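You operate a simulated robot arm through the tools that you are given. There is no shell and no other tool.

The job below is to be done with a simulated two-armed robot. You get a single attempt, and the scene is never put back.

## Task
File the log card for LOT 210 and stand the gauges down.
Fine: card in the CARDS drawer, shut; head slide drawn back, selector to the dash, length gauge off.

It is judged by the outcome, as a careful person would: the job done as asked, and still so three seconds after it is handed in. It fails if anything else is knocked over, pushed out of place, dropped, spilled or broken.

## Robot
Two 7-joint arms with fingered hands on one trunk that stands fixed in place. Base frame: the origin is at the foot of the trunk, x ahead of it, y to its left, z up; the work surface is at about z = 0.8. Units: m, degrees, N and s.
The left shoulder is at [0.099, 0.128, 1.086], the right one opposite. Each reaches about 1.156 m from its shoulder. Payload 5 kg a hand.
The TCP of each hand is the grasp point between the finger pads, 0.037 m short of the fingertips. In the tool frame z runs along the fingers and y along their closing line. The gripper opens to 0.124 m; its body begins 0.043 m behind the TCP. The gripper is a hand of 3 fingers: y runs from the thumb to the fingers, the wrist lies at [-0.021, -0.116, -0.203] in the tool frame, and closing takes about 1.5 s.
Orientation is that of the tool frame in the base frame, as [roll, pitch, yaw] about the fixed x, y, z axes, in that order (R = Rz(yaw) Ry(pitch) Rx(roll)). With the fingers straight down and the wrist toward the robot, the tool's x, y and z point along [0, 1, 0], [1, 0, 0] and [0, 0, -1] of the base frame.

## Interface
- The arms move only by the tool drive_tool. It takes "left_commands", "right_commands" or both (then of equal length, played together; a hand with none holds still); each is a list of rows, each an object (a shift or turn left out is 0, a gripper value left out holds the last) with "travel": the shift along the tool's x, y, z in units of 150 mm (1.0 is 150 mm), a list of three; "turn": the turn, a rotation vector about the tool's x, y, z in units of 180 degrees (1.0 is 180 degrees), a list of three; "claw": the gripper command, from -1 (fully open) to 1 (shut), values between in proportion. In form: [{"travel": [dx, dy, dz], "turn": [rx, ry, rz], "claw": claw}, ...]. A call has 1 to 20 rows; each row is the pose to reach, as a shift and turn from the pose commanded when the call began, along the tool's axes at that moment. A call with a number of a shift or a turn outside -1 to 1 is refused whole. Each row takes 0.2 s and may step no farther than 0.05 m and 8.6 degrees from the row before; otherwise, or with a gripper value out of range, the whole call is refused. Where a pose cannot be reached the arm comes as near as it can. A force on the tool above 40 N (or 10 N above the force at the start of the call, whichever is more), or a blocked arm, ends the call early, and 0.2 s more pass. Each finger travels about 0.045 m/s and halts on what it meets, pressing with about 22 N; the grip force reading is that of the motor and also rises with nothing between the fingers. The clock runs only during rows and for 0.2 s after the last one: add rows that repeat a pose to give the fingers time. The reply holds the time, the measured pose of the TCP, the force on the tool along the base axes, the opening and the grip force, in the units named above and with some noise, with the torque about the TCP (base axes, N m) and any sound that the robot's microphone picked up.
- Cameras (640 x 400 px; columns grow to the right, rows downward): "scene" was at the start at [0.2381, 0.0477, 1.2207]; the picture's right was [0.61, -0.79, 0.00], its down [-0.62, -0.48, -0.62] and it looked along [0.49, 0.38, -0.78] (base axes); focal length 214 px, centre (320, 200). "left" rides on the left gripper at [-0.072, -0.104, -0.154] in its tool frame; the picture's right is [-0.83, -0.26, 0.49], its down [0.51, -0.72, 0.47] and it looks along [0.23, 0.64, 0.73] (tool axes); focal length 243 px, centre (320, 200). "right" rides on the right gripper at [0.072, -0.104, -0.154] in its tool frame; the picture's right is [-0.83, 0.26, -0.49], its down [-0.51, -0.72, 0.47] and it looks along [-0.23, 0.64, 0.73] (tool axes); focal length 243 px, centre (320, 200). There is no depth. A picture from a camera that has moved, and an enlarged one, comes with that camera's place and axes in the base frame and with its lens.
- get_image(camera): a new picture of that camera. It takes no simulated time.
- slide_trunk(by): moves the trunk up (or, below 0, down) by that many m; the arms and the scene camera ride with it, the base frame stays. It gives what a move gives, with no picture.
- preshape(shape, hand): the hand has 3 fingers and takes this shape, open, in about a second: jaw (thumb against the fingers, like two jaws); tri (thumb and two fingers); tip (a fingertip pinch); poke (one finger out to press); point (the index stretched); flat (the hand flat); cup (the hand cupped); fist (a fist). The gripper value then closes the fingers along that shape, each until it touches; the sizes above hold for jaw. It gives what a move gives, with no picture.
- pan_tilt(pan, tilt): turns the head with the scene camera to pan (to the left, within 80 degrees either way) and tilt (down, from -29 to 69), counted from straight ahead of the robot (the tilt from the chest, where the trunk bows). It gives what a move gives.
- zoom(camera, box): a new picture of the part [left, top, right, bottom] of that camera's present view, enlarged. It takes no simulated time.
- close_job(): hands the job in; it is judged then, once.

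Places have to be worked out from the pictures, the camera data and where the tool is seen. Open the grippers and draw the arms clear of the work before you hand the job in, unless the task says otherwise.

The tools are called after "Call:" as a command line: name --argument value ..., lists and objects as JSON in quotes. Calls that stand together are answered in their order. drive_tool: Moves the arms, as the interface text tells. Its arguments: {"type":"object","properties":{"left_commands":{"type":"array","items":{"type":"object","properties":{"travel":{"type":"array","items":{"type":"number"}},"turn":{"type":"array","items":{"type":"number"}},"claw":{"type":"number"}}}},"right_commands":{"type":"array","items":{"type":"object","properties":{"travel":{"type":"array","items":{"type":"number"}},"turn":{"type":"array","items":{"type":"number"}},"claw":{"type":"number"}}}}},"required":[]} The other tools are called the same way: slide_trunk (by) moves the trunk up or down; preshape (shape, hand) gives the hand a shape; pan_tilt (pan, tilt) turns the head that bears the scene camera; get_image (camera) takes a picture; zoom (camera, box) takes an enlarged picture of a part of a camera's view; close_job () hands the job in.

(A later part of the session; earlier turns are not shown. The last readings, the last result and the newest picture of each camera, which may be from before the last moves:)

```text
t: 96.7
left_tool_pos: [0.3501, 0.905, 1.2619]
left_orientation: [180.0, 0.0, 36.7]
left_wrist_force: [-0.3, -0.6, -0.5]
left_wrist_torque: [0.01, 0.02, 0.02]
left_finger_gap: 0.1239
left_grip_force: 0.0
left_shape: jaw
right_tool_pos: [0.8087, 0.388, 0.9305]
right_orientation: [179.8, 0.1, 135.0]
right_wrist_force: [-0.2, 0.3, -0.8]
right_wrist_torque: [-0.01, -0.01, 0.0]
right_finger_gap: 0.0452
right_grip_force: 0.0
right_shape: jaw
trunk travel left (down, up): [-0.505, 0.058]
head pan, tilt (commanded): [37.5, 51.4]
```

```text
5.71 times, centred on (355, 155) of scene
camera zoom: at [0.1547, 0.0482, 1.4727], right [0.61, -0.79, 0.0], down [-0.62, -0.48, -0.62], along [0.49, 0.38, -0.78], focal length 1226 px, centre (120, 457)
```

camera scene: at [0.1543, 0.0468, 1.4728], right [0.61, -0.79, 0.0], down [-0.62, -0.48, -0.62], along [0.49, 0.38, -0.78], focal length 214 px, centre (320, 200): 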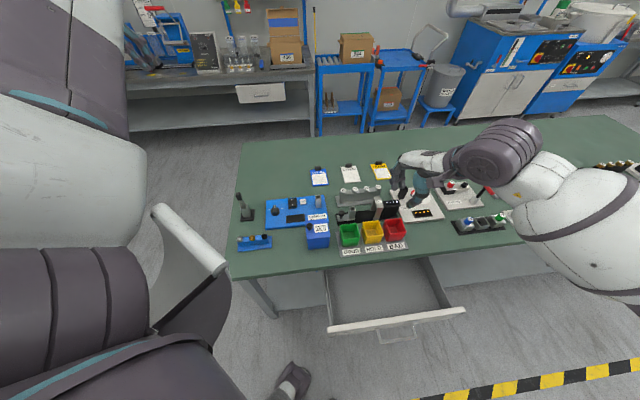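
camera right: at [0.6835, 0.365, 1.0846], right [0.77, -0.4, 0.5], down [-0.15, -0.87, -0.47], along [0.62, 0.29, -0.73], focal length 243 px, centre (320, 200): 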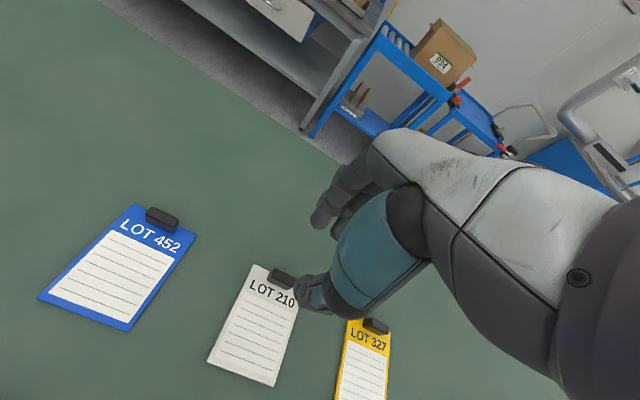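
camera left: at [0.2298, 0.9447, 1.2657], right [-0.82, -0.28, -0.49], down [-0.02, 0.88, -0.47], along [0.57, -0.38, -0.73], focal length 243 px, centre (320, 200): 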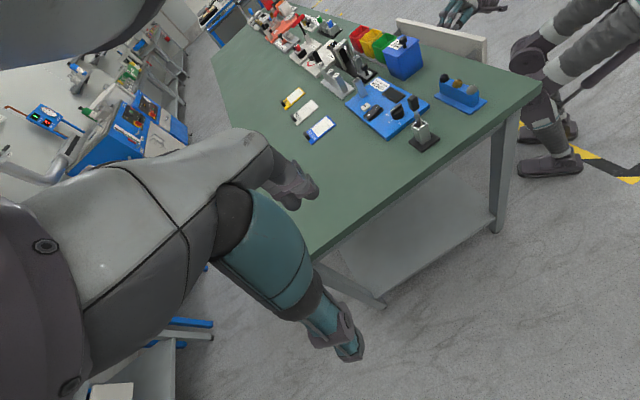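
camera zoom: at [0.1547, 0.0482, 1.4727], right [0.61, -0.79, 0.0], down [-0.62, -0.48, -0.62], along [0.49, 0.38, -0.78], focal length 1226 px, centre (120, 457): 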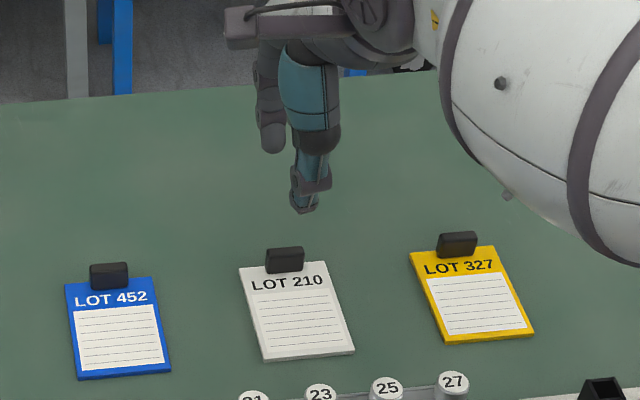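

The hand is centred over the clip within about 2 mm. I'll descend to z ≈ 0.868 and check alignment.

Call:
drive_tool --right_commands '[{"travel": [-0.005, -0.005, 0.15]}, {"travel": [-0.01, -0.007, 0.3]}, {"travel": [-0.01, -0.007, 0.415]}, {"travel": [-0.01, -0.007, 0.415]}]'

Call:
zoom --camera "right" --box '[230, 190, 370, 330]'

Call:
zoom --camera "left" --box '[280, 100, 340, 160]'

Call:
zoom --camera "scene" --box '[330, 140, 380, 180]'

```text
t: 97.7
left_tool_pos: [0.3512, 0.9034, 1.2615]
left_orientation: [-180.0, 0.0, 36.6]
left_wrist_force: [-0.2, 1.3, -0.1]
left_wrist_torque: [0.02, 0.02, 0.01]
left_finger_gap: 0.1241
left_grip_force: 0.0
left_shape: jaw
right_tool_pos: [0.8102, 0.3853, 0.8688]
right_orientation: [179.8, 0.1, 135.0]
right_wrist_force: [-0.1, -0.2, 0.8]
right_wrist_torque: [-0.02, 0.01, -0.04]
right_finger_gap: 0.0453
right_grip_force: 0.0
right_shape: jaw
trunk travel left (down, up): [-0.505, 0.058]
head pan, tilt (commanded): [37.5, 51.4]
```

```text
2.86 times, centred on (300, 260) of right
camera zoom: at [0.6851, 0.3621, 1.0225], right [0.77, -0.4, 0.49], down [-0.15, -0.87, -0.47], along [0.62, 0.29, -0.73], focal length 693 px, centre (377, 29)
```

zoom: 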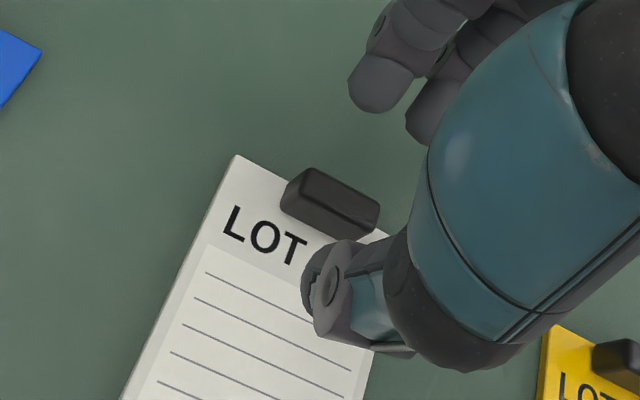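

```text
6.67 times, centred on (310, 130) of left
camera zoom: at [0.231, 0.9442, 1.4155], right [-0.82, -0.28, -0.49], down [-0.02, 0.88, -0.47], along [0.57, -0.38, -0.73], focal length 1618 px, centre (387, 667)
```

zoom: 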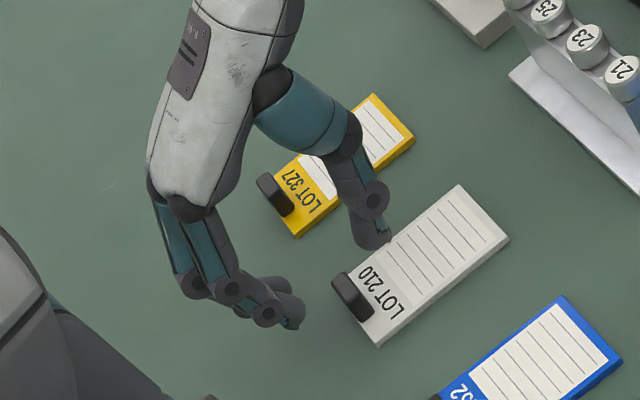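

```text
10.00 times, centred on (355, 160) of scene
camera zoom: at [0.1551, 0.0478, 1.4727], right [0.61, -0.79, 0.0], down [-0.62, -0.48, -0.62], along [0.49, 0.38, -0.78], focal length 2145 px, centre (-30, 600)
```

zoom: 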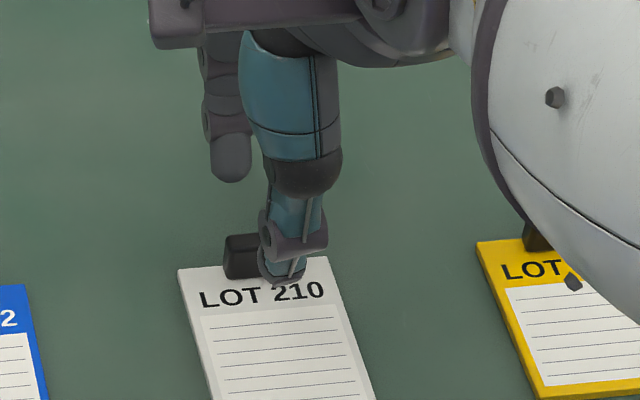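

The tool axis projects right onto the clip in both views. I'll lower the last 2.5 cm and close on it.

Call:
drive_tool --right_commands '[{"travel": [0, 0, 0.08]}, {"travel": [0, 0, 0.14]}, {"travel": [0, 0, 0.17]}, {"travel": [0, 0, 0.17], "claw": 1}, {"travel": [0, 0, 0.17], "claw": 1}, {"travel": [0, 0, 0.17], "claw": 1}, {"travel": [0, 0, 0.17], "claw": 1}, {"travel": [0, 0, 0.17], "claw": 1}]'

Call:
zoom --camera "right" --box '[230, 190, 370, 330]'

Call:
zoom --camera "left" --box '[280, 100, 340, 160]'

```text
t: 99.5
left_tool_pos: [0.3513, 0.9025, 1.2614]
left_orientation: [180.0, 0.0, 36.6]
left_wrist_force: [0.5, 0.4, 0.8]
left_wrist_torque: [-0.02, -0.02, -0.02]
left_finger_gap: 0.1239
left_grip_force: 0.0
left_shape: jaw
right_tool_pos: [0.8094, 0.3859, 0.8442]
right_orientation: [179.9, 0.2, 134.9]
right_wrist_force: [0.2, -0.3, 0.3]
right_wrist_torque: [-0.02, 0.02, 0.03]
right_finger_gap: 0.0093
right_grip_force: 22.6
right_shape: jaw
trunk travel left (down, up): [-0.505, 0.058]
head pan, tilt (commanded): [37.5, 51.4]
```

```text
2.86 times, centred on (300, 260) of right
camera zoom: at [0.6841, 0.3621, 0.9975], right [0.77, -0.4, 0.49], down [-0.15, -0.87, -0.47], along [0.62, 0.29, -0.73], focal length 693 px, centre (377, 29)
```

zoom: 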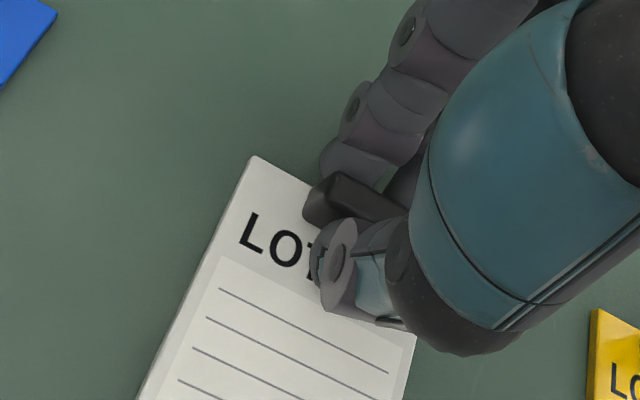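

```text
6.67 times, centred on (310, 130) of left
camera zoom: at [0.2309, 0.9441, 1.4155], right [-0.82, -0.28, -0.49], down [-0.02, 0.88, -0.47], along [0.57, -0.38, -0.73], focal length 1618 px, centre (387, 667)
```

zoom: 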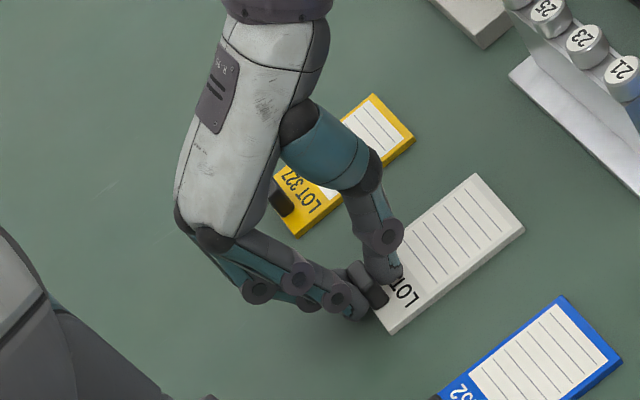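

The clip is gripped: gap 9 mm at 22 N. I'll lift 6 cm slowly and check that the card comes with it.

Call:
drive_tool --right_commands '[{"travel": [0, 0, -0.06], "claw": 1}, {"travel": [0, 0, -0.14], "claw": 1}, {"travel": [0, 0, -0.24], "claw": 1}, {"travel": [0, 0, -0.34], "claw": 1}, {"travel": [0, 0, -0.4], "claw": 1}, {"travel": [0, 0, -0.4], "claw": 1}]'

Call:
zoom --camera "left" --box '[280, 90, 350, 160]'

Call:
zoom --camera "right" --box '[200, 190, 370, 360]'

```text
t: 100.9
left_tool_pos: [0.3508, 0.9027, 1.262]
left_orientation: [-180.0, 0.0, 36.6]
left_wrist_force: [-0.7, 1.0, 0.0]
left_wrist_torque: [0.03, 0.0, 0.01]
left_finger_gap: 0.1241
left_grip_force: 0.1
left_shape: jaw
right_tool_pos: [0.8099, 0.3865, 0.9037]
right_orientation: [179.8, 0.0, 135.0]
right_wrist_force: [-0.2, 0.0, 0.0]
right_wrist_torque: [0.02, -0.05, -0.02]
right_finger_gap: 0.0093
right_grip_force: 21.8
right_shape: jaw
trunk travel left (down, up): [-0.505, 0.058]
head pan, tilt (commanded): [37.5, 51.4]
```

```text
5.71 times, centred on (315, 125) of left
camera zoom: at [0.2312, 0.9442, 1.4154], right [-0.82, -0.28, -0.49], down [-0.02, 0.88, -0.47], along [0.57, -0.38, -0.73], focal length 1386 px, centre (349, 629)
```

zoom: 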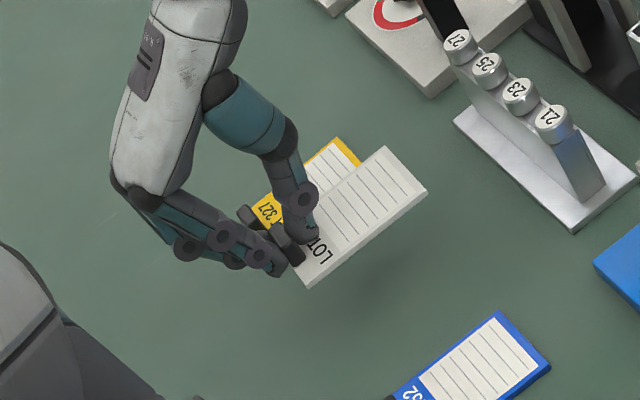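

```text
2.35 times, centred on (285, 275) of right
camera zoom: at [0.684, 0.363, 1.0574], right [0.77, -0.4, 0.49], down [-0.15, -0.87, -0.47], along [0.62, 0.29, -0.73], focal length 571 px, centre (402, 24)
```

zoom: 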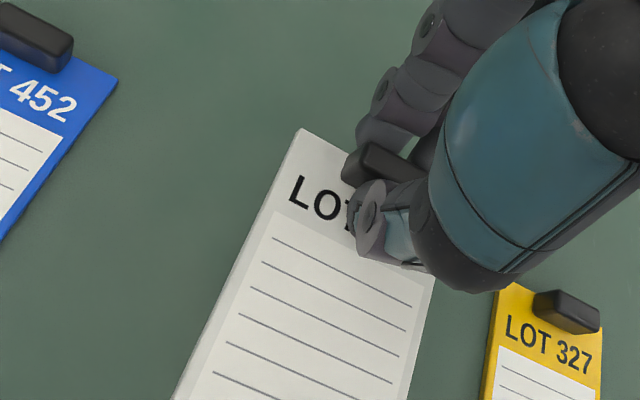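

The card hangs level from the clip. I'll raise it higher and lift the trunk a little for reach, then carry it straight back over the bench toward the drawer.

Call:
drive_tool --right_commands '[{"travel": [0, 0, -0.15], "claw": 1}, {"travel": [0, 0, -0.3], "claw": 1}, {"travel": [0, 0, -0.5], "claw": 1}, {"travel": [0, 0, -0.67], "claw": 1}, {"travel": [0, 0, -0.67], "claw": 1}]'

Call:
slide_trunk --by 0.05

Call:
drive_tool --right_commands '[{"travel": [0, -0.15, 0], "claw": 1}, {"travel": [0, -0.35, 0], "claw": 1}, {"travel": [0, -0.55, 0], "claw": 1}, {"travel": [0, -0.75, 0], "claw": 1}, {"travel": [0, -0.95, 0], "claw": 1}, {"travel": [0, -1.0, 0], "claw": 1}]'

Call:
get_image --camera "scene"

Call:
get_image --camera "right"

```text
t: 102.1
left_tool_pos: [0.3506, 0.9035, 1.261]
left_orientation: [180.0, -0.1, 36.6]
left_wrist_force: [-0.5, 0.6, 1.0]
left_wrist_torque: [0.01, -0.01, 0.0]
left_finger_gap: 0.1238
left_grip_force: 0.1
left_shape: jaw
right_tool_pos: [0.8071, 0.3869, 1.0056]
right_orientation: [179.8, 0.0, 135.0]
right_wrist_force: [-0.4, 0.2, 0.2]
right_wrist_torque: [-0.02, 0.02, -0.03]
right_finger_gap: 0.0095
right_grip_force: 22.2
right_shape: jaw
trunk travel left (down, up): [-0.505, 0.058]
head pan, tilt (commanded): [37.5, 51.4]
```

```text
t: 103.0
left_tool_pos: [0.3527, 0.9035, 1.309]
left_orientation: [-179.9, 0.2, 36.6]
left_wrist_force: [-0.1, 0.1, -0.5]
left_wrist_torque: [-0.02, 0.02, 0.0]
left_finger_gap: 0.1238
left_grip_force: 0.0
left_shape: jaw
right_tool_pos: [0.8084, 0.3863, 1.05]
right_orientation: [-180.0, -0.1, 135.0]
right_wrist_force: [0.2, 0.1, -1.6]
right_wrist_torque: [0.01, -0.03, -0.01]
right_finger_gap: 0.0095
right_grip_force: 22.0
right_shape: jaw
trunk travel left (down, up): [-0.555, 0.008]
head pan, tilt (commanded): [37.5, 51.4]
```

```text
t: 104.4
left_tool_pos: [0.3521, 0.9052, 1.3116]
left_orientation: [-179.9, 0.0, 36.6]
left_wrist_force: [-0.1, 0.1, -0.1]
left_wrist_torque: [-0.02, -0.01, 0.0]
left_finger_gap: 0.1242
left_grip_force: 0.1
left_shape: jaw
right_tool_pos: [0.7008, 0.2786, 1.0538]
right_orientation: [179.8, 0.1, 135.1]
right_wrist_force: [-0.1, 0.1, 0.0]
right_wrist_torque: [0.01, -0.01, -0.02]
right_finger_gap: 0.0092
right_grip_force: 21.7
right_shape: jaw
trunk travel left (down, up): [-0.555, 0.008]
head pan, tilt (commanded): [37.5, 51.4]
```

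```text
taken
camera scene: at [0.1007, 0.0482, 1.5321], right [0.61, -0.79, 0.0], down [-0.62, -0.48, -0.62], along [0.49, 0.38, -0.78], focal length 214 px, centre (320, 200)
```

scene: 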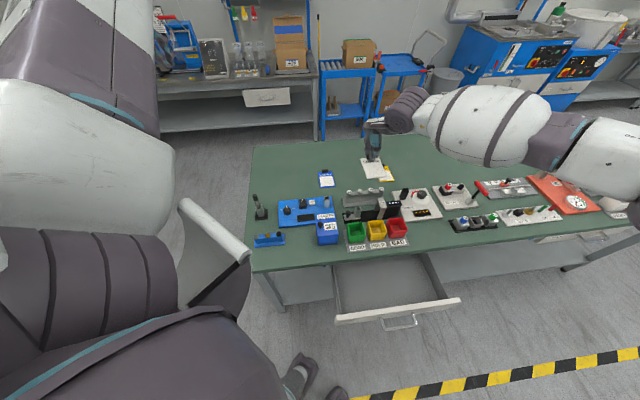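

```text
taken
camera right: at [0.576, 0.2559, 1.2073], right [0.77, -0.4, 0.49], down [-0.15, -0.87, -0.47], along [0.62, 0.29, -0.73], focal length 243 px, centre (320, 200)
```

right: 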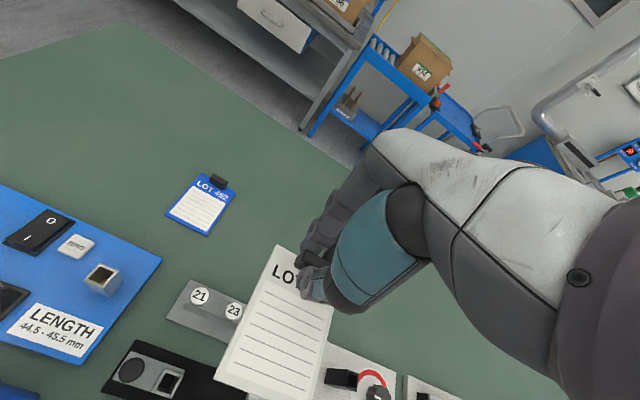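

The card is riding well. I'll continue straight back toward the bench's front edge.

Call:
drive_tool --right_commands '[{"travel": [0, -0.2, 0], "claw": 1}, {"travel": [0, -0.4, 0], "claw": 1}, {"travel": [0, -0.6, 0], "claw": 1}, {"travel": [0, -0.8, 0], "claw": 1}, {"travel": [0, -1.0, 0], "claw": 1}, {"travel": [0, -1.0, 0], "claw": 1}]'

Call:
drive_tool --right_commands '[{"travel": [0, -0.15, 0], "claw": 1}, {"travel": [0, -0.3, 0.05], "claw": 1}, {"travel": [0, -0.45, 0.1], "claw": 1}, {"travel": [0, -0.6, 0.15], "claw": 1}, {"travel": [0, -0.6, 0.15], "claw": 1}]'

Call:
get_image --camera "scene"

Call:
get_image --camera "right"

```text
t: 105.8
left_tool_pos: [0.3512, 0.9035, 1.3103]
left_orientation: [180.0, 0.0, 36.6]
left_wrist_force: [-0.6, -0.8, 0.3]
left_wrist_torque: [-0.03, 0.04, -0.02]
left_finger_gap: 0.1239
left_grip_force: 0.1
left_shape: jaw
right_tool_pos: [0.5973, 0.1748, 1.0541]
right_orientation: [179.8, 0.1, 135.0]
right_wrist_force: [0.3, -0.6, -0.1]
right_wrist_torque: [0.01, -0.03, 0.0]
right_finger_gap: 0.0093
right_grip_force: 22.1
right_shape: jaw
trunk travel left (down, up): [-0.555, 0.008]
head pan, tilt (commanded): [37.5, 51.4]
```

```text
t: 107.0
left_tool_pos: [0.3515, 0.9044, 1.3114]
left_orientation: [-180.0, -0.1, 36.6]
left_wrist_force: [-0.2, 0.0, 0.4]
left_wrist_torque: [-0.01, 0.0, -0.01]
left_finger_gap: 0.1238
left_grip_force: 0.1
left_shape: jaw
right_tool_pos: [0.5325, 0.1086, 1.0294]
right_orientation: [179.9, 0.1, 135.0]
right_wrist_force: [-0.7, 0.3, -0.9]
right_wrist_torque: [0.01, 0.0, 0.0]
right_finger_gap: 0.0092
right_grip_force: 22.1
right_shape: jaw
trunk travel left (down, up): [-0.555, 0.008]
head pan, tilt (commanded): [37.5, 51.4]
```

```text
taken
camera scene: at [0.1, 0.0482, 1.5322], right [0.61, -0.79, 0.0], down [-0.62, -0.48, -0.62], along [0.49, 0.38, -0.78], focal length 214 px, centre (320, 200)
```

scene: 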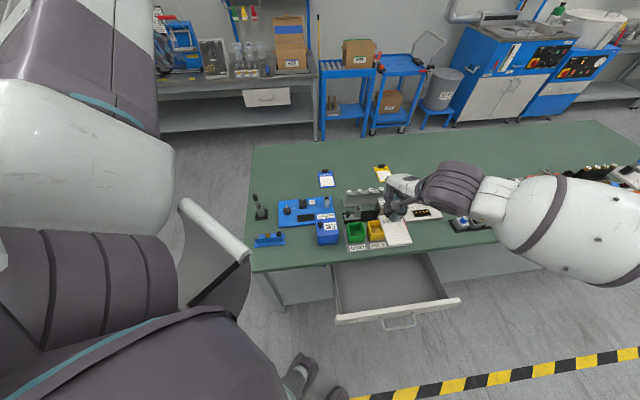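

```text
taken
camera right: at [0.4068, 0.0867, 1.1827], right [0.77, -0.4, 0.49], down [-0.15, -0.87, -0.47], along [0.62, 0.29, -0.73], focal length 243 px, centre (320, 200)
```

right: 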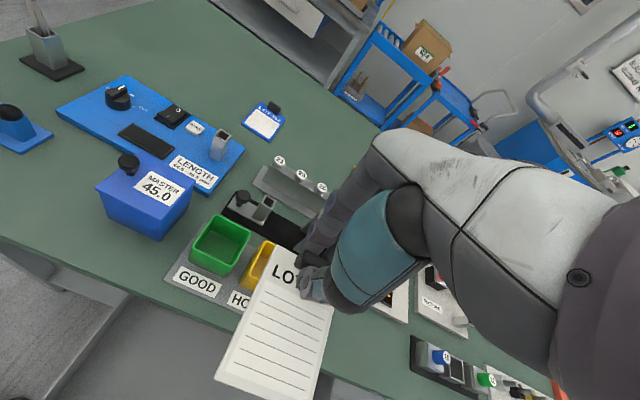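

The card is above the bins and near the bench's front edge. I'll bring it out past the edge over the open drawer and down to z ≈ 0.95.

Call:
drive_tool --right_commands '[{"travel": [-0.01, -0.16, 0.05], "claw": 1}, {"travel": [-0.02, -0.32, 0.1], "claw": 1}, {"travel": [-0.04, -0.48, 0.2], "claw": 1}, {"travel": [-0.05, -0.64, 0.35], "claw": 1}, {"travel": [-0.06, -0.787, 0.53], "claw": 1}, {"travel": [-0.06, -0.787, 0.53], "claw": 1}]'

Call:
get_image --camera "right"

Call:
get_image --camera "scene"

```text
t: 108.4
left_tool_pos: [0.3504, 0.9033, 1.3104]
left_orientation: [179.9, 0.0, 36.7]
left_wrist_force: [0.1, 0.1, -0.1]
left_wrist_torque: [-0.02, 0.0, 0.02]
left_finger_gap: 0.1237
left_grip_force: 0.1
left_shape: jaw
right_tool_pos: [0.4554, 0.0209, 0.9504]
right_orientation: [179.9, 0.1, 135.0]
right_wrist_force: [0.0, 0.7, -0.5]
right_wrist_torque: [0.0, -0.02, -0.02]
right_finger_gap: 0.0093
right_grip_force: 21.8
right_shape: jaw
trunk travel left (down, up): [-0.555, 0.008]
head pan, tilt (commanded): [37.5, 51.4]
```

```text
taken
camera right: at [0.3304, -0.0013, 1.1036], right [0.77, -0.4, 0.49], down [-0.15, -0.87, -0.47], along [0.62, 0.29, -0.73], focal length 243 px, centre (320, 200)
```

right: 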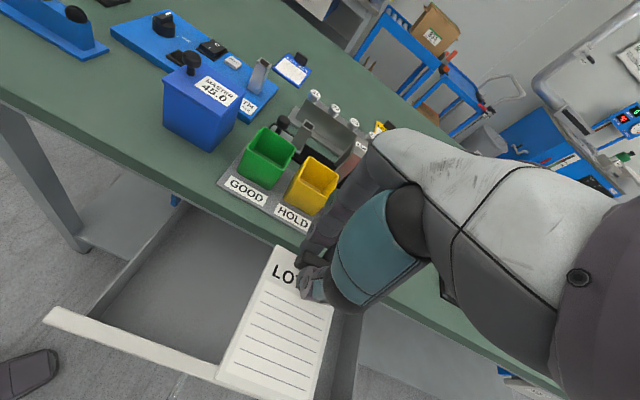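

```text
taken
camera scene: at [0.1003, 0.0486, 1.5322], right [0.61, -0.79, 0.0], down [-0.62, -0.48, -0.62], along [0.49, 0.38, -0.78], focal length 214 px, centre (320, 200)
```

scene: 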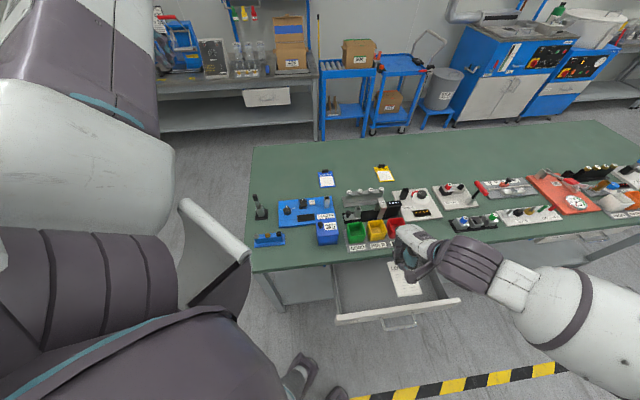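

The card is over the drawer. I'll tilt the hand forward 35° so the card's near end dips, which leaves about 3 cm of clearance to the drawer front and to the bench edge, and check the view.

Call:
drive_tool --right_commands '[{"travel": [0, -0.01, 0], "turn": [-0.039, 0, 0], "claw": 1}, {"travel": [0, -0.02, 0], "turn": [-0.078, 0, 0], "claw": 1}, {"travel": [0, -0.03, 0], "turn": [-0.117, 0, 0], "claw": 1}, {"travel": [0, -0.03, 0], "turn": [-0.156, 0, 0], "claw": 1}, {"travel": [0, -0.03, 0], "turn": [-0.194, 0, 0], "claw": 1}, {"travel": [0, -0.03, 0], "turn": [-0.194, 0, 0], "claw": 1}]'

Call:
get_image --camera "right"

Call:
zoom --camera "scene" --box '[320, 200, 480, 340]'

```text
t: 109.8
left_tool_pos: [0.3463, 0.905, 1.3103]
left_orientation: [179.8, -0.1, 36.7]
left_wrist_force: [-0.5, -0.5, -0.4]
left_wrist_torque: [-0.02, -0.08, -0.02]
left_finger_gap: 0.1238
left_grip_force: 0.0
left_shape: jaw
right_tool_pos: [0.4502, 0.0179, 0.9499]
right_orientation: [144.8, 0.1, 135.0]
right_wrist_force: [0.6, 0.5, -0.2]
right_wrist_torque: [-0.02, 0.01, 0.03]
right_finger_gap: 0.0091
right_grip_force: 21.7
right_shape: jaw
trunk travel left (down, up): [-0.555, 0.008]
head pan, tilt (commanded): [37.5, 51.4]
```

```text
taken
camera right: at [0.2763, -0.0546, 1.0165], right [0.54, -0.64, 0.56], down [0.14, -0.58, -0.8], along [0.83, 0.5, -0.23], focal length 243 px, centre (320, 200)
```

right: 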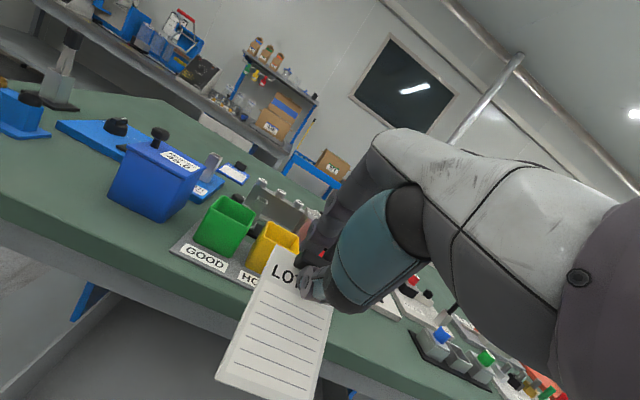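

```text
2.86 times, centred on (400, 270) of scene
camera zoom: at [0.0971, 0.0488, 1.5321], right [0.61, -0.79, 0.0], down [-0.62, -0.48, -0.62], along [0.5, 0.38, -0.78], focal length 613 px, centre (91, 0)
```

zoom: 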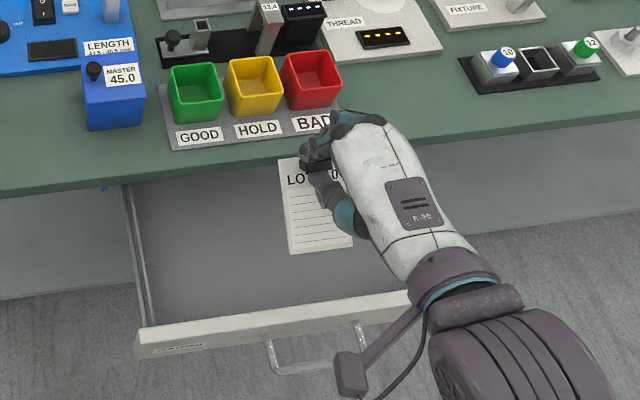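

Everything is lined up above the drawer. I'll lower straight down 15 cm, keeping the tilt.

Call:
drive_tool --right_commands '[{"travel": [0, -0.115, 0.163], "claw": 1}, {"travel": [0, -0.23, 0.327], "claw": 1}, {"travel": [0, -0.346, 0.49], "claw": 1}, {"travel": [0, -0.46, 0.654], "claw": 1}, {"travel": [0, -0.576, 0.817], "claw": 1}, {"travel": [0, -0.576, 0.817], "claw": 1}]'

Call:
zoom --camera "scene" --box '[320, 200, 480, 340]'

Call:
get_image --camera "right"

```text
t: 111.2
left_tool_pos: [0.3503, 0.9033, 1.3121]
left_orientation: [-180.0, -0.1, 36.6]
left_wrist_force: [1.1, 0.0, 0.1]
left_wrist_torque: [0.0, 0.02, 0.01]
left_finger_gap: 0.124
left_grip_force: 0.1
left_shape: jaw
right_tool_pos: [0.4577, 0.0123, 0.8029]
right_orientation: [144.8, -0.4, 135.3]
right_wrist_force: [-0.3, -0.4, -1.1]
right_wrist_torque: [0.02, 0.01, -0.02]
right_finger_gap: 0.0093
right_grip_force: 21.8
right_shape: jaw
right hand out of reach, approached as far as the arm can: row 5, 6
trunk travel left (down, up): [-0.555, 0.008]
head pan, tilt (commanded): [37.5, 51.4]
```

```text
2.86 times, centred on (400, 270) of scene
camera zoom: at [0.0999, 0.0476, 1.5322], right [0.61, -0.79, 0.0], down [-0.62, -0.48, -0.62], along [0.49, 0.38, -0.78], focal length 613 px, centre (91, 0)
```

zoom: 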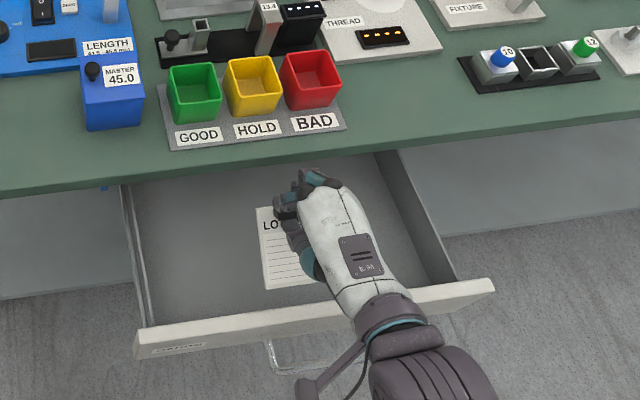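

```text
taken
camera right: at [0.284, -0.0622, 0.869], right [0.54, -0.64, 0.55], down [0.13, -0.58, -0.8], along [0.83, 0.51, -0.23], focal length 243 px, centre (320, 200)
```

right: 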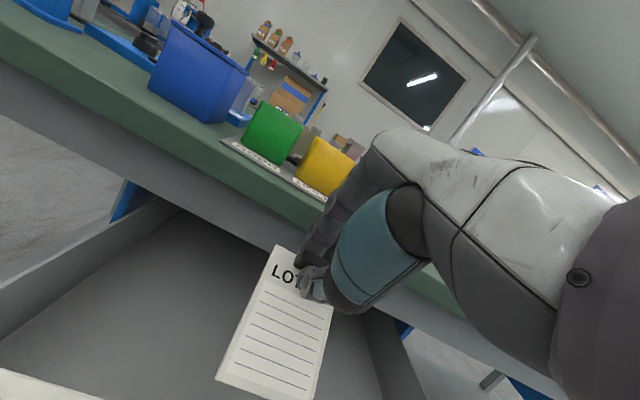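

The arm reaches its wrist limit at this height with the trunk so high. I'll shift slightly right to stay in reach, then lower via the trunk in small steps and watch the pose.

Call:
drive_tool --right_commands '[{"travel": [-0.05, 0, 0], "claw": 1}, {"travel": [-0.08, 0.01, 0.01], "claw": 1}, {"travel": [-0.08, 0.01, 0.01], "claw": 1}]'

Call:
slide_trunk --by -0.03

```text
t: 112.0
left_tool_pos: [0.3512, 0.9033, 1.3117]
left_orientation: [180.0, -0.1, 36.6]
left_wrist_force: [-0.5, 0.3, -0.1]
left_wrist_torque: [0.02, -0.01, -0.01]
left_finger_gap: 0.1238
left_grip_force: 0.0
left_shape: jaw
right_tool_pos: [0.4661, 0.0033, 0.8017]
right_orientation: [144.9, 0.1, 134.9]
right_wrist_force: [-0.1, -0.1, -1.1]
right_wrist_torque: [0.03, -0.01, 0.0]
right_finger_gap: 0.009
right_grip_force: 22.2
right_shape: jaw
trunk travel left (down, up): [-0.555, 0.008]
head pan, tilt (commanded): [37.5, 51.4]
```

```text
t: 112.7
left_tool_pos: [0.3488, 0.9027, 1.2823]
left_orientation: [179.9, -0.1, 36.5]
left_wrist_force: [-0.5, 0.3, 0.7]
left_wrist_torque: [-0.01, -0.02, -0.03]
left_finger_gap: 0.1241
left_grip_force: 0.0
left_shape: jaw
right_tool_pos: [0.4583, 0.0023, 0.7639]
right_orientation: [145.7, -1.2, 135.2]
right_wrist_force: [0.3, -0.4, 0.1]
right_wrist_torque: [-0.02, 0.01, 0.03]
right_finger_gap: 0.0093
right_grip_force: 22.7
right_shape: jaw
trunk travel left (down, up): [-0.525, 0.038]
head pan, tilt (commanded): [37.5, 51.4]
```

The pose shifted only a few millimetres and the card is inside the drawer front by about 2 cm. I'll correct forward slightly and lower another 4 cm with the arm.

Call:
drive_tool --right_commands '[{"travel": [0, 0.02, 0.06], "claw": 1}, {"travel": [0, -0.04, 0.14], "claw": 1}, {"travel": [0, -0.11, 0.249], "claw": 1}, {"travel": [0, -0.11, 0.249], "claw": 1}]'

Call:
zoom --camera "scene" --box '[320, 200, 480, 340]'

Call:
get_image --camera "right"

```text
t: 113.7
left_tool_pos: [0.3507, 0.9031, 1.2811]
left_orientation: [-180.0, 0.0, 36.6]
left_wrist_force: [-0.2, -0.7, -0.9]
left_wrist_torque: [-0.03, 0.05, -0.04]
left_finger_gap: 0.124
left_grip_force: 0.0
left_shape: jaw
right_tool_pos: [0.465, 0.0088, 0.7225]
right_orientation: [145.9, -1.8, 135.8]
right_wrist_force: [-0.7, 0.2, 0.2]
right_wrist_torque: [0.01, 0.0, 0.0]
right_finger_gap: 0.0093
right_grip_force: 22.4
right_shape: jaw
trunk travel left (down, up): [-0.525, 0.038]
head pan, tilt (commanded): [37.5, 51.4]
```

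```text
2.86 times, centred on (400, 270) of scene
camera zoom: at [0.1368, 0.0481, 1.4978], right [0.61, -0.79, 0.0], down [-0.62, -0.48, -0.62], along [0.49, 0.38, -0.78], focal length 613 px, centre (91, 0)
```

zoom: 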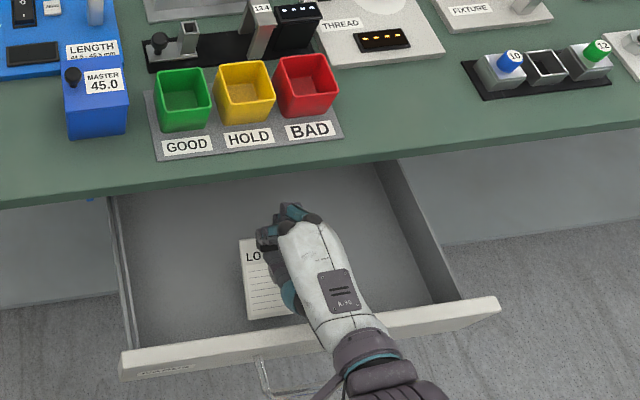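

```text
taken
camera right: at [0.2946, -0.0657, 0.7932], right [0.56, -0.63, 0.53], down [0.11, -0.57, -0.81], along [0.82, 0.52, -0.25], focal length 243 px, centre (320, 200)
```

right: 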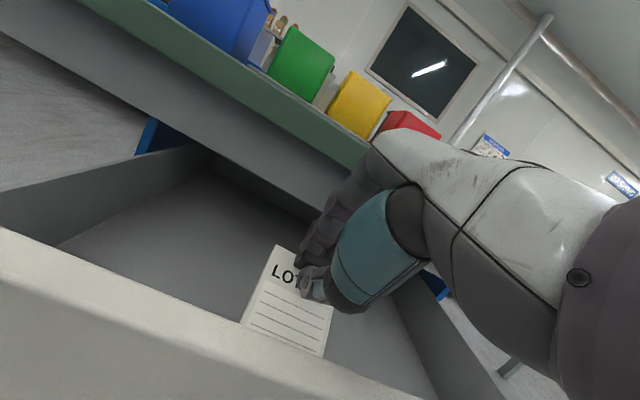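

The card is inside the drawer, its near end about 3 cm above the floor. I'll lower gently until it just touches.

Call:
drive_tool --right_commands '[{"travel": [0, -0.03, 0.045], "claw": 1}, {"travel": [0, -0.06, 0.09], "claw": 1}, {"travel": [0, -0.09, 0.133], "claw": 1}, {"travel": [0, -0.09, 0.133], "claw": 1}]'

Call:
zoom --camera "scene" --box '[320, 200, 480, 340]'

Call:
zoom --camera "right" --box '[200, 200, 400, 380]'

```text
t: 114.7
left_tool_pos: [0.3508, 0.9031, 1.2813]
left_orientation: [-179.9, 0.1, 36.6]
left_wrist_force: [0.6, 0.0, -0.3]
left_wrist_torque: [-0.02, 0.01, -0.04]
left_finger_gap: 0.1238
left_grip_force: 0.1
left_shape: jaw
right_tool_pos: [0.4676, 0.0066, 0.6988]
right_orientation: [145.8, -1.8, 135.7]
right_wrist_force: [0.3, 1.1, 3.3]
right_wrist_torque: [-0.13, 0.07, 0.01]
right_finger_gap: 0.0091
right_grip_force: 22.3
right_shape: jaw
right hand out of reach, approached as far as the arm can: row 3, 4
trunk travel left (down, up): [-0.525, 0.038]
head pan, tilt (commanded): [37.5, 51.4]
```

```text
2.86 times, centred on (400, 270) of scene
camera zoom: at [0.1363, 0.0478, 1.498], right [0.61, -0.79, 0.0], down [-0.62, -0.48, -0.62], along [0.49, 0.38, -0.78], focal length 613 px, centre (91, 0)
```

zoom: 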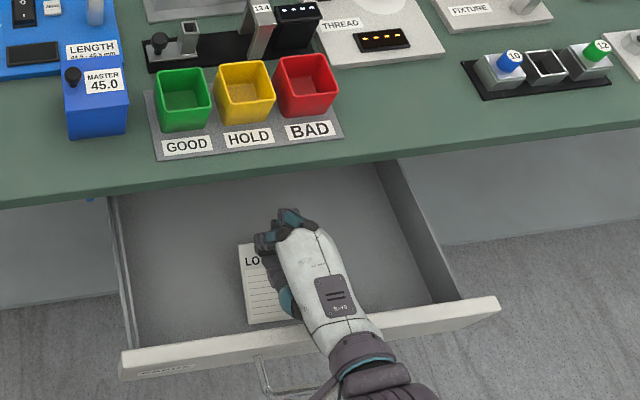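

```text
2.22 times, centred on (300, 290) of right
camera zoom: at [0.297, -0.068, 0.7697], right [0.56, -0.63, 0.53], down [0.11, -0.57, -0.81], along [0.82, 0.52, -0.25], focal length 539 px, centre (364, 0)
```

zoom: 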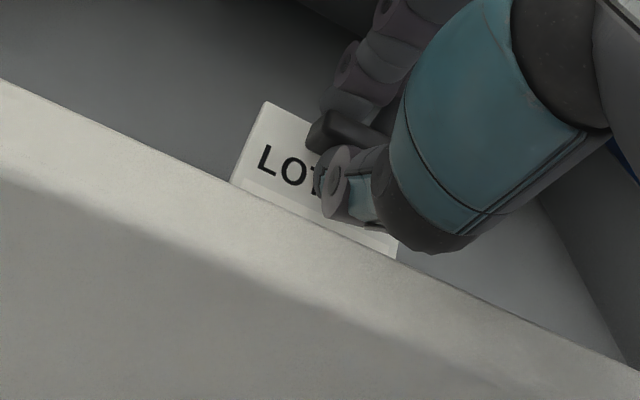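

The card's near end touches the drawer floor (3 N). I'll level the hand partway so the clip end comes down too, then check.

Call:
drive_tool --right_commands '[{"travel": [0, 0, 0.04], "turn": [0.025, 0, 0], "claw": 1}, {"travel": [0, 0, 0.08], "turn": [0.05, 0, 0], "claw": 1}, {"travel": [0, 0, 0.12], "turn": [0.075, 0, 0], "claw": 1}, {"travel": [0, 0, 0.12], "turn": [0.075, 0, 0], "claw": 1}]'

Call:
zoom --camera "right" --box '[200, 200, 400, 380]'

Call:
zoom --camera "scene" --box '[330, 220, 450, 320]'

```text
t: 115.7
left_tool_pos: [0.3494, 0.9041, 1.2817]
left_orientation: [179.9, 0.0, 36.6]
left_wrist_force: [0.0, -1.0, -0.7]
left_wrist_torque: [0.0, -0.01, 0.0]
left_finger_gap: 0.1239
left_grip_force: 0.1
left_shape: jaw
right_tool_pos: [0.4739, 0.0138, 0.6838]
right_orientation: [159.3, -1.3, 135.4]
right_wrist_force: [-0.3, -0.2, -0.2]
right_wrist_torque: [0.0, -0.01, -0.03]
right_finger_gap: 0.0091
right_grip_force: 22.3
right_shape: jaw
trunk travel left (down, up): [-0.525, 0.038]
head pan, tilt (commanded): [37.5, 51.4]
```

```text
2.22 times, centred on (300, 290) of right
camera zoom: at [0.3173, -0.045, 0.7926], right [0.65, -0.54, 0.53], down [-0.01, -0.71, -0.71], along [0.76, 0.46, -0.46], focal length 539 px, centre (364, 0)
```

zoom: 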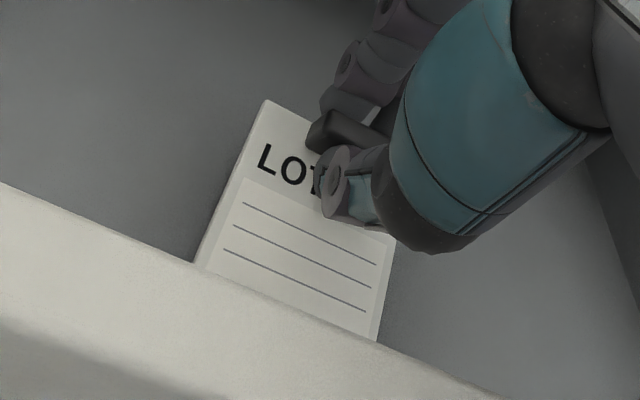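

```text
4.00 times, centred on (390, 270) of scene
camera zoom: at [0.1361, 0.0476, 1.4979], right [0.61, -0.79, 0.0], down [-0.62, -0.48, -0.62], along [0.49, 0.38, -0.78], focal length 858 px, centre (40, -80)
```

zoom: 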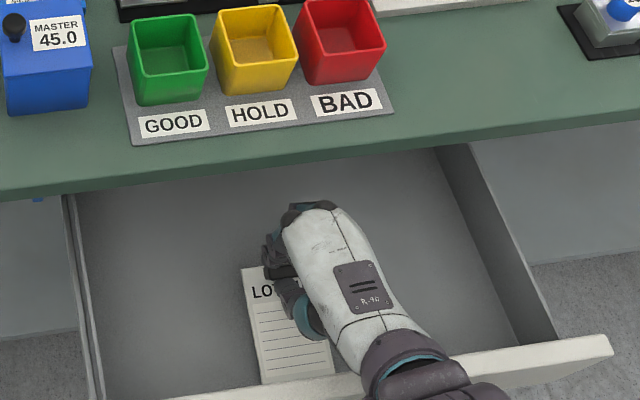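

That went well and stayed in reach. I'll level it another 10° so the card is almost flat on the drawer floor.

Call:
drive_tool --right_commands '[{"travel": [0, -0.01, 0.04], "turn": [0.02, 0, 0], "claw": 1}, {"travel": [0, -0.015, 0.08], "turn": [0.04, 0, 0], "claw": 1}, {"travel": [0, -0.021, 0.113], "turn": [0.0594, 0, 0], "claw": 1}, {"travel": [0, -0.021, 0.113], "turn": [0.0594, 0, 0], "claw": 1}]'

Call:
zoom --camera "right" --box '[180, 180, 380, 380]'

Call:
zoom --camera "scene" --box '[330, 220, 450, 320]'

```text
t: 116.7
left_tool_pos: [0.3519, 0.9031, 1.2814]
left_orientation: [-180.0, 0.0, 36.7]
left_wrist_force: [-0.2, 0.6, 0.4]
left_wrist_torque: [-0.01, 0.04, 0.02]
left_finger_gap: 0.124
left_grip_force: 0.1
left_shape: jaw
right_tool_pos: [0.4742, 0.0176, 0.6678]
right_orientation: [170.0, -1.3, 135.3]
right_wrist_force: [1.2, 0.1, 0.5]
right_wrist_torque: [0.03, -0.01, -0.03]
right_finger_gap: 0.009
right_grip_force: 21.8
right_shape: jaw
trunk travel left (down, up): [-0.525, 0.038]
head pan, tilt (commanded): [37.5, 51.4]
```

```text
2.00 times, centred on (280, 280) of right
camera zoom: at [0.3359, -0.0266, 0.8022], right [0.72, -0.47, 0.51], down [-0.09, -0.79, -0.6], along [0.69, 0.39, -0.61], focal length 485 px, centre (400, 40)
```

zoom: 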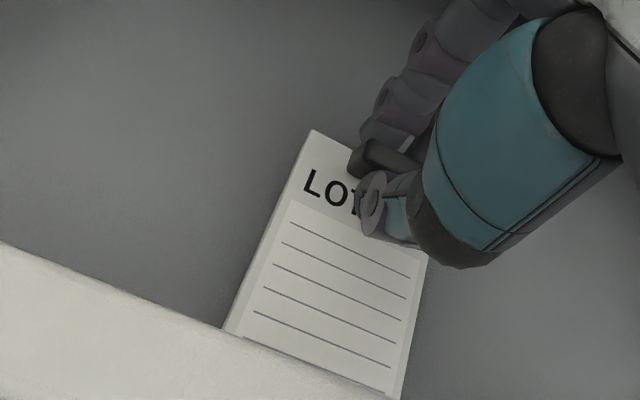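

```text
4.00 times, centred on (390, 270) of scene
camera zoom: at [0.1363, 0.0477, 1.4979], right [0.61, -0.79, 0.0], down [-0.62, -0.48, -0.62], along [0.49, 0.38, -0.78], focal length 858 px, centre (40, -80)
```

zoom: 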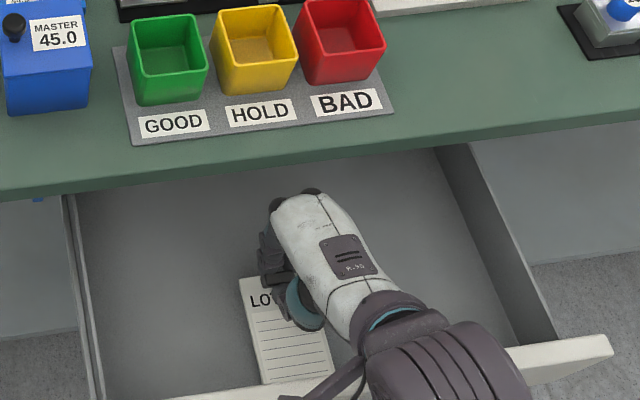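

The card is nearly flat: near edge on the floor, clip end about 2 cm up. I'll open the fingers just a little so it settles, keeping clear of the bench apron.

Call:
drive_tool --right_commands '[{"travel": [0, 0, 0.02], "claw": 1}, {"travel": [0, 0, 0.02], "claw": 0.66}, {"travel": [0, 0, 0.02], "claw": 0.62}, {"travel": [0, 0, 0.02], "claw": 0.62}, {"travel": [0, 0, 0.02], "claw": 0.62}]'

Call:
zoom --camera "right" --box '[180, 180, 380, 380]'

Call:
zoom --camera "scene" --box '[330, 220, 450, 320]'

```text
t: 117.9
left_tool_pos: [0.3512, 0.9028, 1.2807]
left_orientation: [180.0, -0.1, 36.6]
left_wrist_force: [0.4, -0.2, -0.1]
left_wrist_torque: [-0.01, -0.01, 0.0]
left_finger_gap: 0.1239
left_grip_force: 0.0
left_shape: jaw
right_tool_pos: [0.4768, 0.0166, 0.6651]
right_orientation: [170.0, -1.3, 135.4]
right_wrist_force: [0.0, -0.1, 0.2]
right_wrist_torque: [0.01, -0.03, 0.01]
right_finger_gap: 0.0233
right_grip_force: 0.1
right_shape: jaw
trunk travel left (down, up): [-0.525, 0.038]
head pan, tilt (commanded): [37.5, 51.4]
```

```text
2.00 times, centred on (280, 280) of right
camera zoom: at [0.3361, -0.0265, 0.7992], right [0.72, -0.47, 0.51], down [-0.09, -0.79, -0.6], along [0.69, 0.39, -0.61], focal length 485 px, centre (400, 40)
```

zoom: 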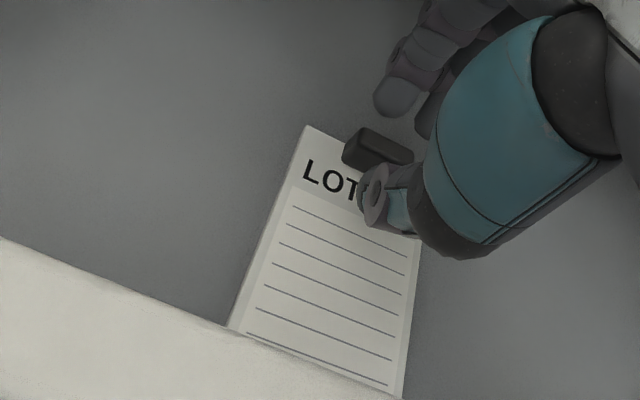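

```text
4.00 times, centred on (390, 270) of scene
camera zoom: at [0.1364, 0.0477, 1.4979], right [0.61, -0.79, 0.0], down [-0.62, -0.48, -0.62], along [0.49, 0.38, -0.78], focal length 858 px, centre (40, -80)
```

zoom: 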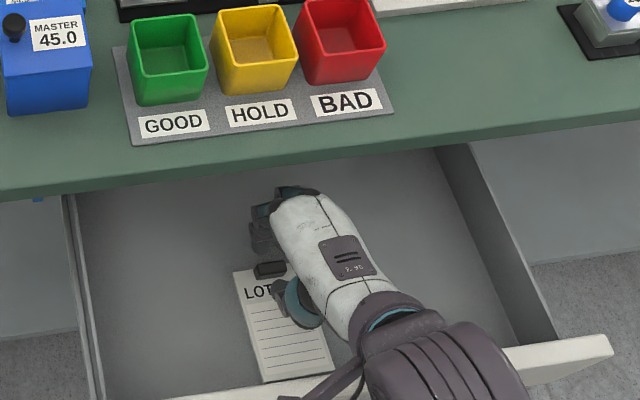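

The card lies flat on the drawer floor, free of the fingers. I'll lift slightly, then draw back and up out of the drawer.

Call:
drive_tool --right_commands '[{"travel": [0, 0.014, -0.079]}, {"travel": [0, -0.042, -0.143]}, {"travel": [0, -0.123, -0.259]}, {"travel": [0, -0.161, -0.435]}, {"travel": [0, -0.114, -0.697]}, {"travel": [0, -0.067, -0.96]}, {"travel": [0, -0.067, -0.96]}]'

Call:
get_image --camera "right"

Call:
zoom --camera "scene" --box '[330, 220, 450, 320]'

```text
t: 119.5
left_tool_pos: [0.3511, 0.9035, 1.2818]
left_orientation: [-180.0, 0.0, 36.6]
left_wrist_force: [-0.1, 0.1, 0.1]
left_wrist_torque: [0.0, -0.02, -0.01]
left_finger_gap: 0.1238
left_grip_force: 0.1
left_shape: jaw
right_tool_pos: [0.4582, -0.0104, 0.8043]
right_orientation: [170.0, -1.3, 135.3]
right_wrist_force: [-0.1, 0.3, -0.2]
right_wrist_torque: [0.02, 0.02, 0.02]
right_finger_gap: 0.0236
right_grip_force: 0.1
right_shape: jaw
trunk travel left (down, up): [-0.525, 0.038]
head pan, tilt (commanded): [37.5, 51.4]
```

```text
taken
camera right: at [0.3175, -0.0535, 0.9405], right [0.72, -0.47, 0.51], down [-0.09, -0.79, -0.6], along [0.69, 0.39, -0.61], focal length 243 px, centre (320, 200)
```

right: 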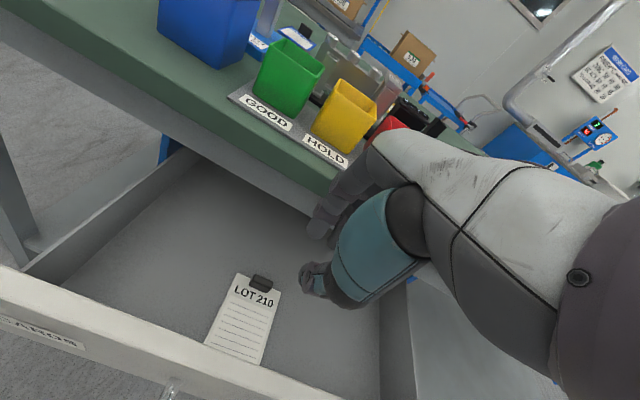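

```text
4.00 times, centred on (390, 270) of scene
camera zoom: at [0.1364, 0.0476, 1.4978], right [0.61, -0.79, 0.0], down [-0.62, -0.48, -0.62], along [0.49, 0.38, -0.78], focal length 858 px, centre (40, -80)
```

zoom: 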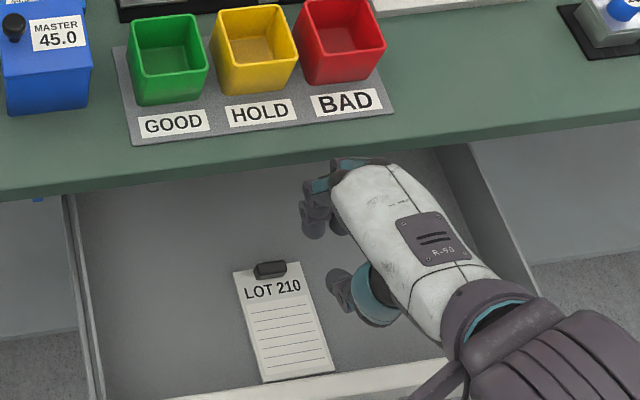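

LOT 210 is lying flat in the CARDS drawer. Next I'll close the drawer by going back the way I came: up and back in front of the bench, then down to the handle.

Call:
drive_tool --right_commands '[{"travel": [-0.06, -0.12, -0.2], "turn": [0.0093, 0, -0.0093], "claw": 0.27}, {"travel": [-0.13, -0.25, -0.38], "turn": [0.0186, 0, -0.0186], "claw": 0.27}, {"travel": [-0.2, -0.38, -0.55], "turn": [0.0279, 0, -0.0279], "claw": 0.27}, {"travel": [-0.28, -0.52, -0.7], "turn": [0.0372, 0, -0.0372], "claw": 0.27}, {"travel": [-0.36, -0.67, -0.85], "turn": [0.0465, 0, -0.0465], "claw": 0.27}, {"travel": [-0.432, -0.825, -0.992], "turn": [0.0556, 0, -0.0556], "claw": 0.27}, {"travel": [-0.432, -0.825, -0.992], "turn": [0.0556, 0, -0.0556], "claw": 0.27}]'

Call:
get_image --camera "scene"

Call:
get_image --camera "right"

```text
t: 121.1
left_tool_pos: [0.3503, 0.9039, 1.2805]
left_orientation: [-180.0, 0.0, 36.6]
left_wrist_force: [-0.3, 0.7, 0.1]
left_wrist_torque: [0.02, 0.05, 0.01]
left_finger_gap: 0.1237
left_grip_force: 0.0
left_shape: jaw
right_tool_pos: [0.3979, -0.1626, 0.9294]
right_orientation: [179.9, -0.5, 145.3]
right_wrist_force: [0.6, -0.4, -0.4]
right_wrist_torque: [-0.01, 0.0, 0.01]
right_finger_gap: 0.0449
right_grip_force: 0.1
right_shape: jaw
trunk travel left (down, up): [-0.525, 0.038]
head pan, tilt (commanded): [37.5, 51.4]
```

```text
taken
camera scene: at [0.1369, 0.0478, 1.4978], right [0.61, -0.79, 0.0], down [-0.62, -0.48, -0.62], along [0.49, 0.38, -0.78], focal length 214 px, centre (320, 200)
```

scene: 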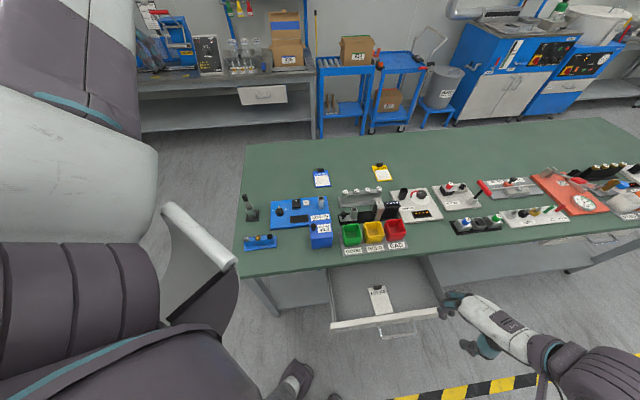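

```text
taken
camera right: at [0.2799, -0.2086, 1.0827], right [0.83, -0.26, 0.49], down [0.0, -0.88, -0.48], along [0.55, 0.4, -0.73], focal length 243 px, centre (320, 200)
```

right: 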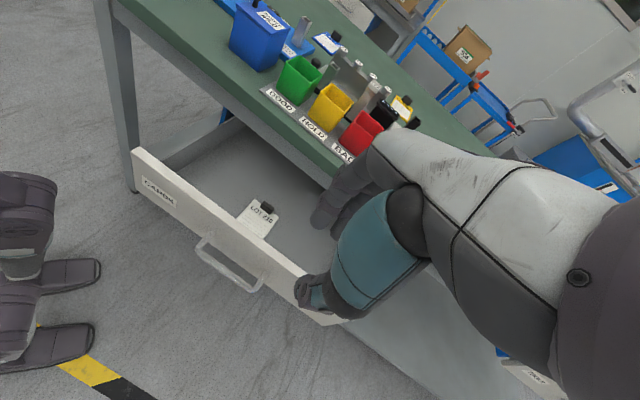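

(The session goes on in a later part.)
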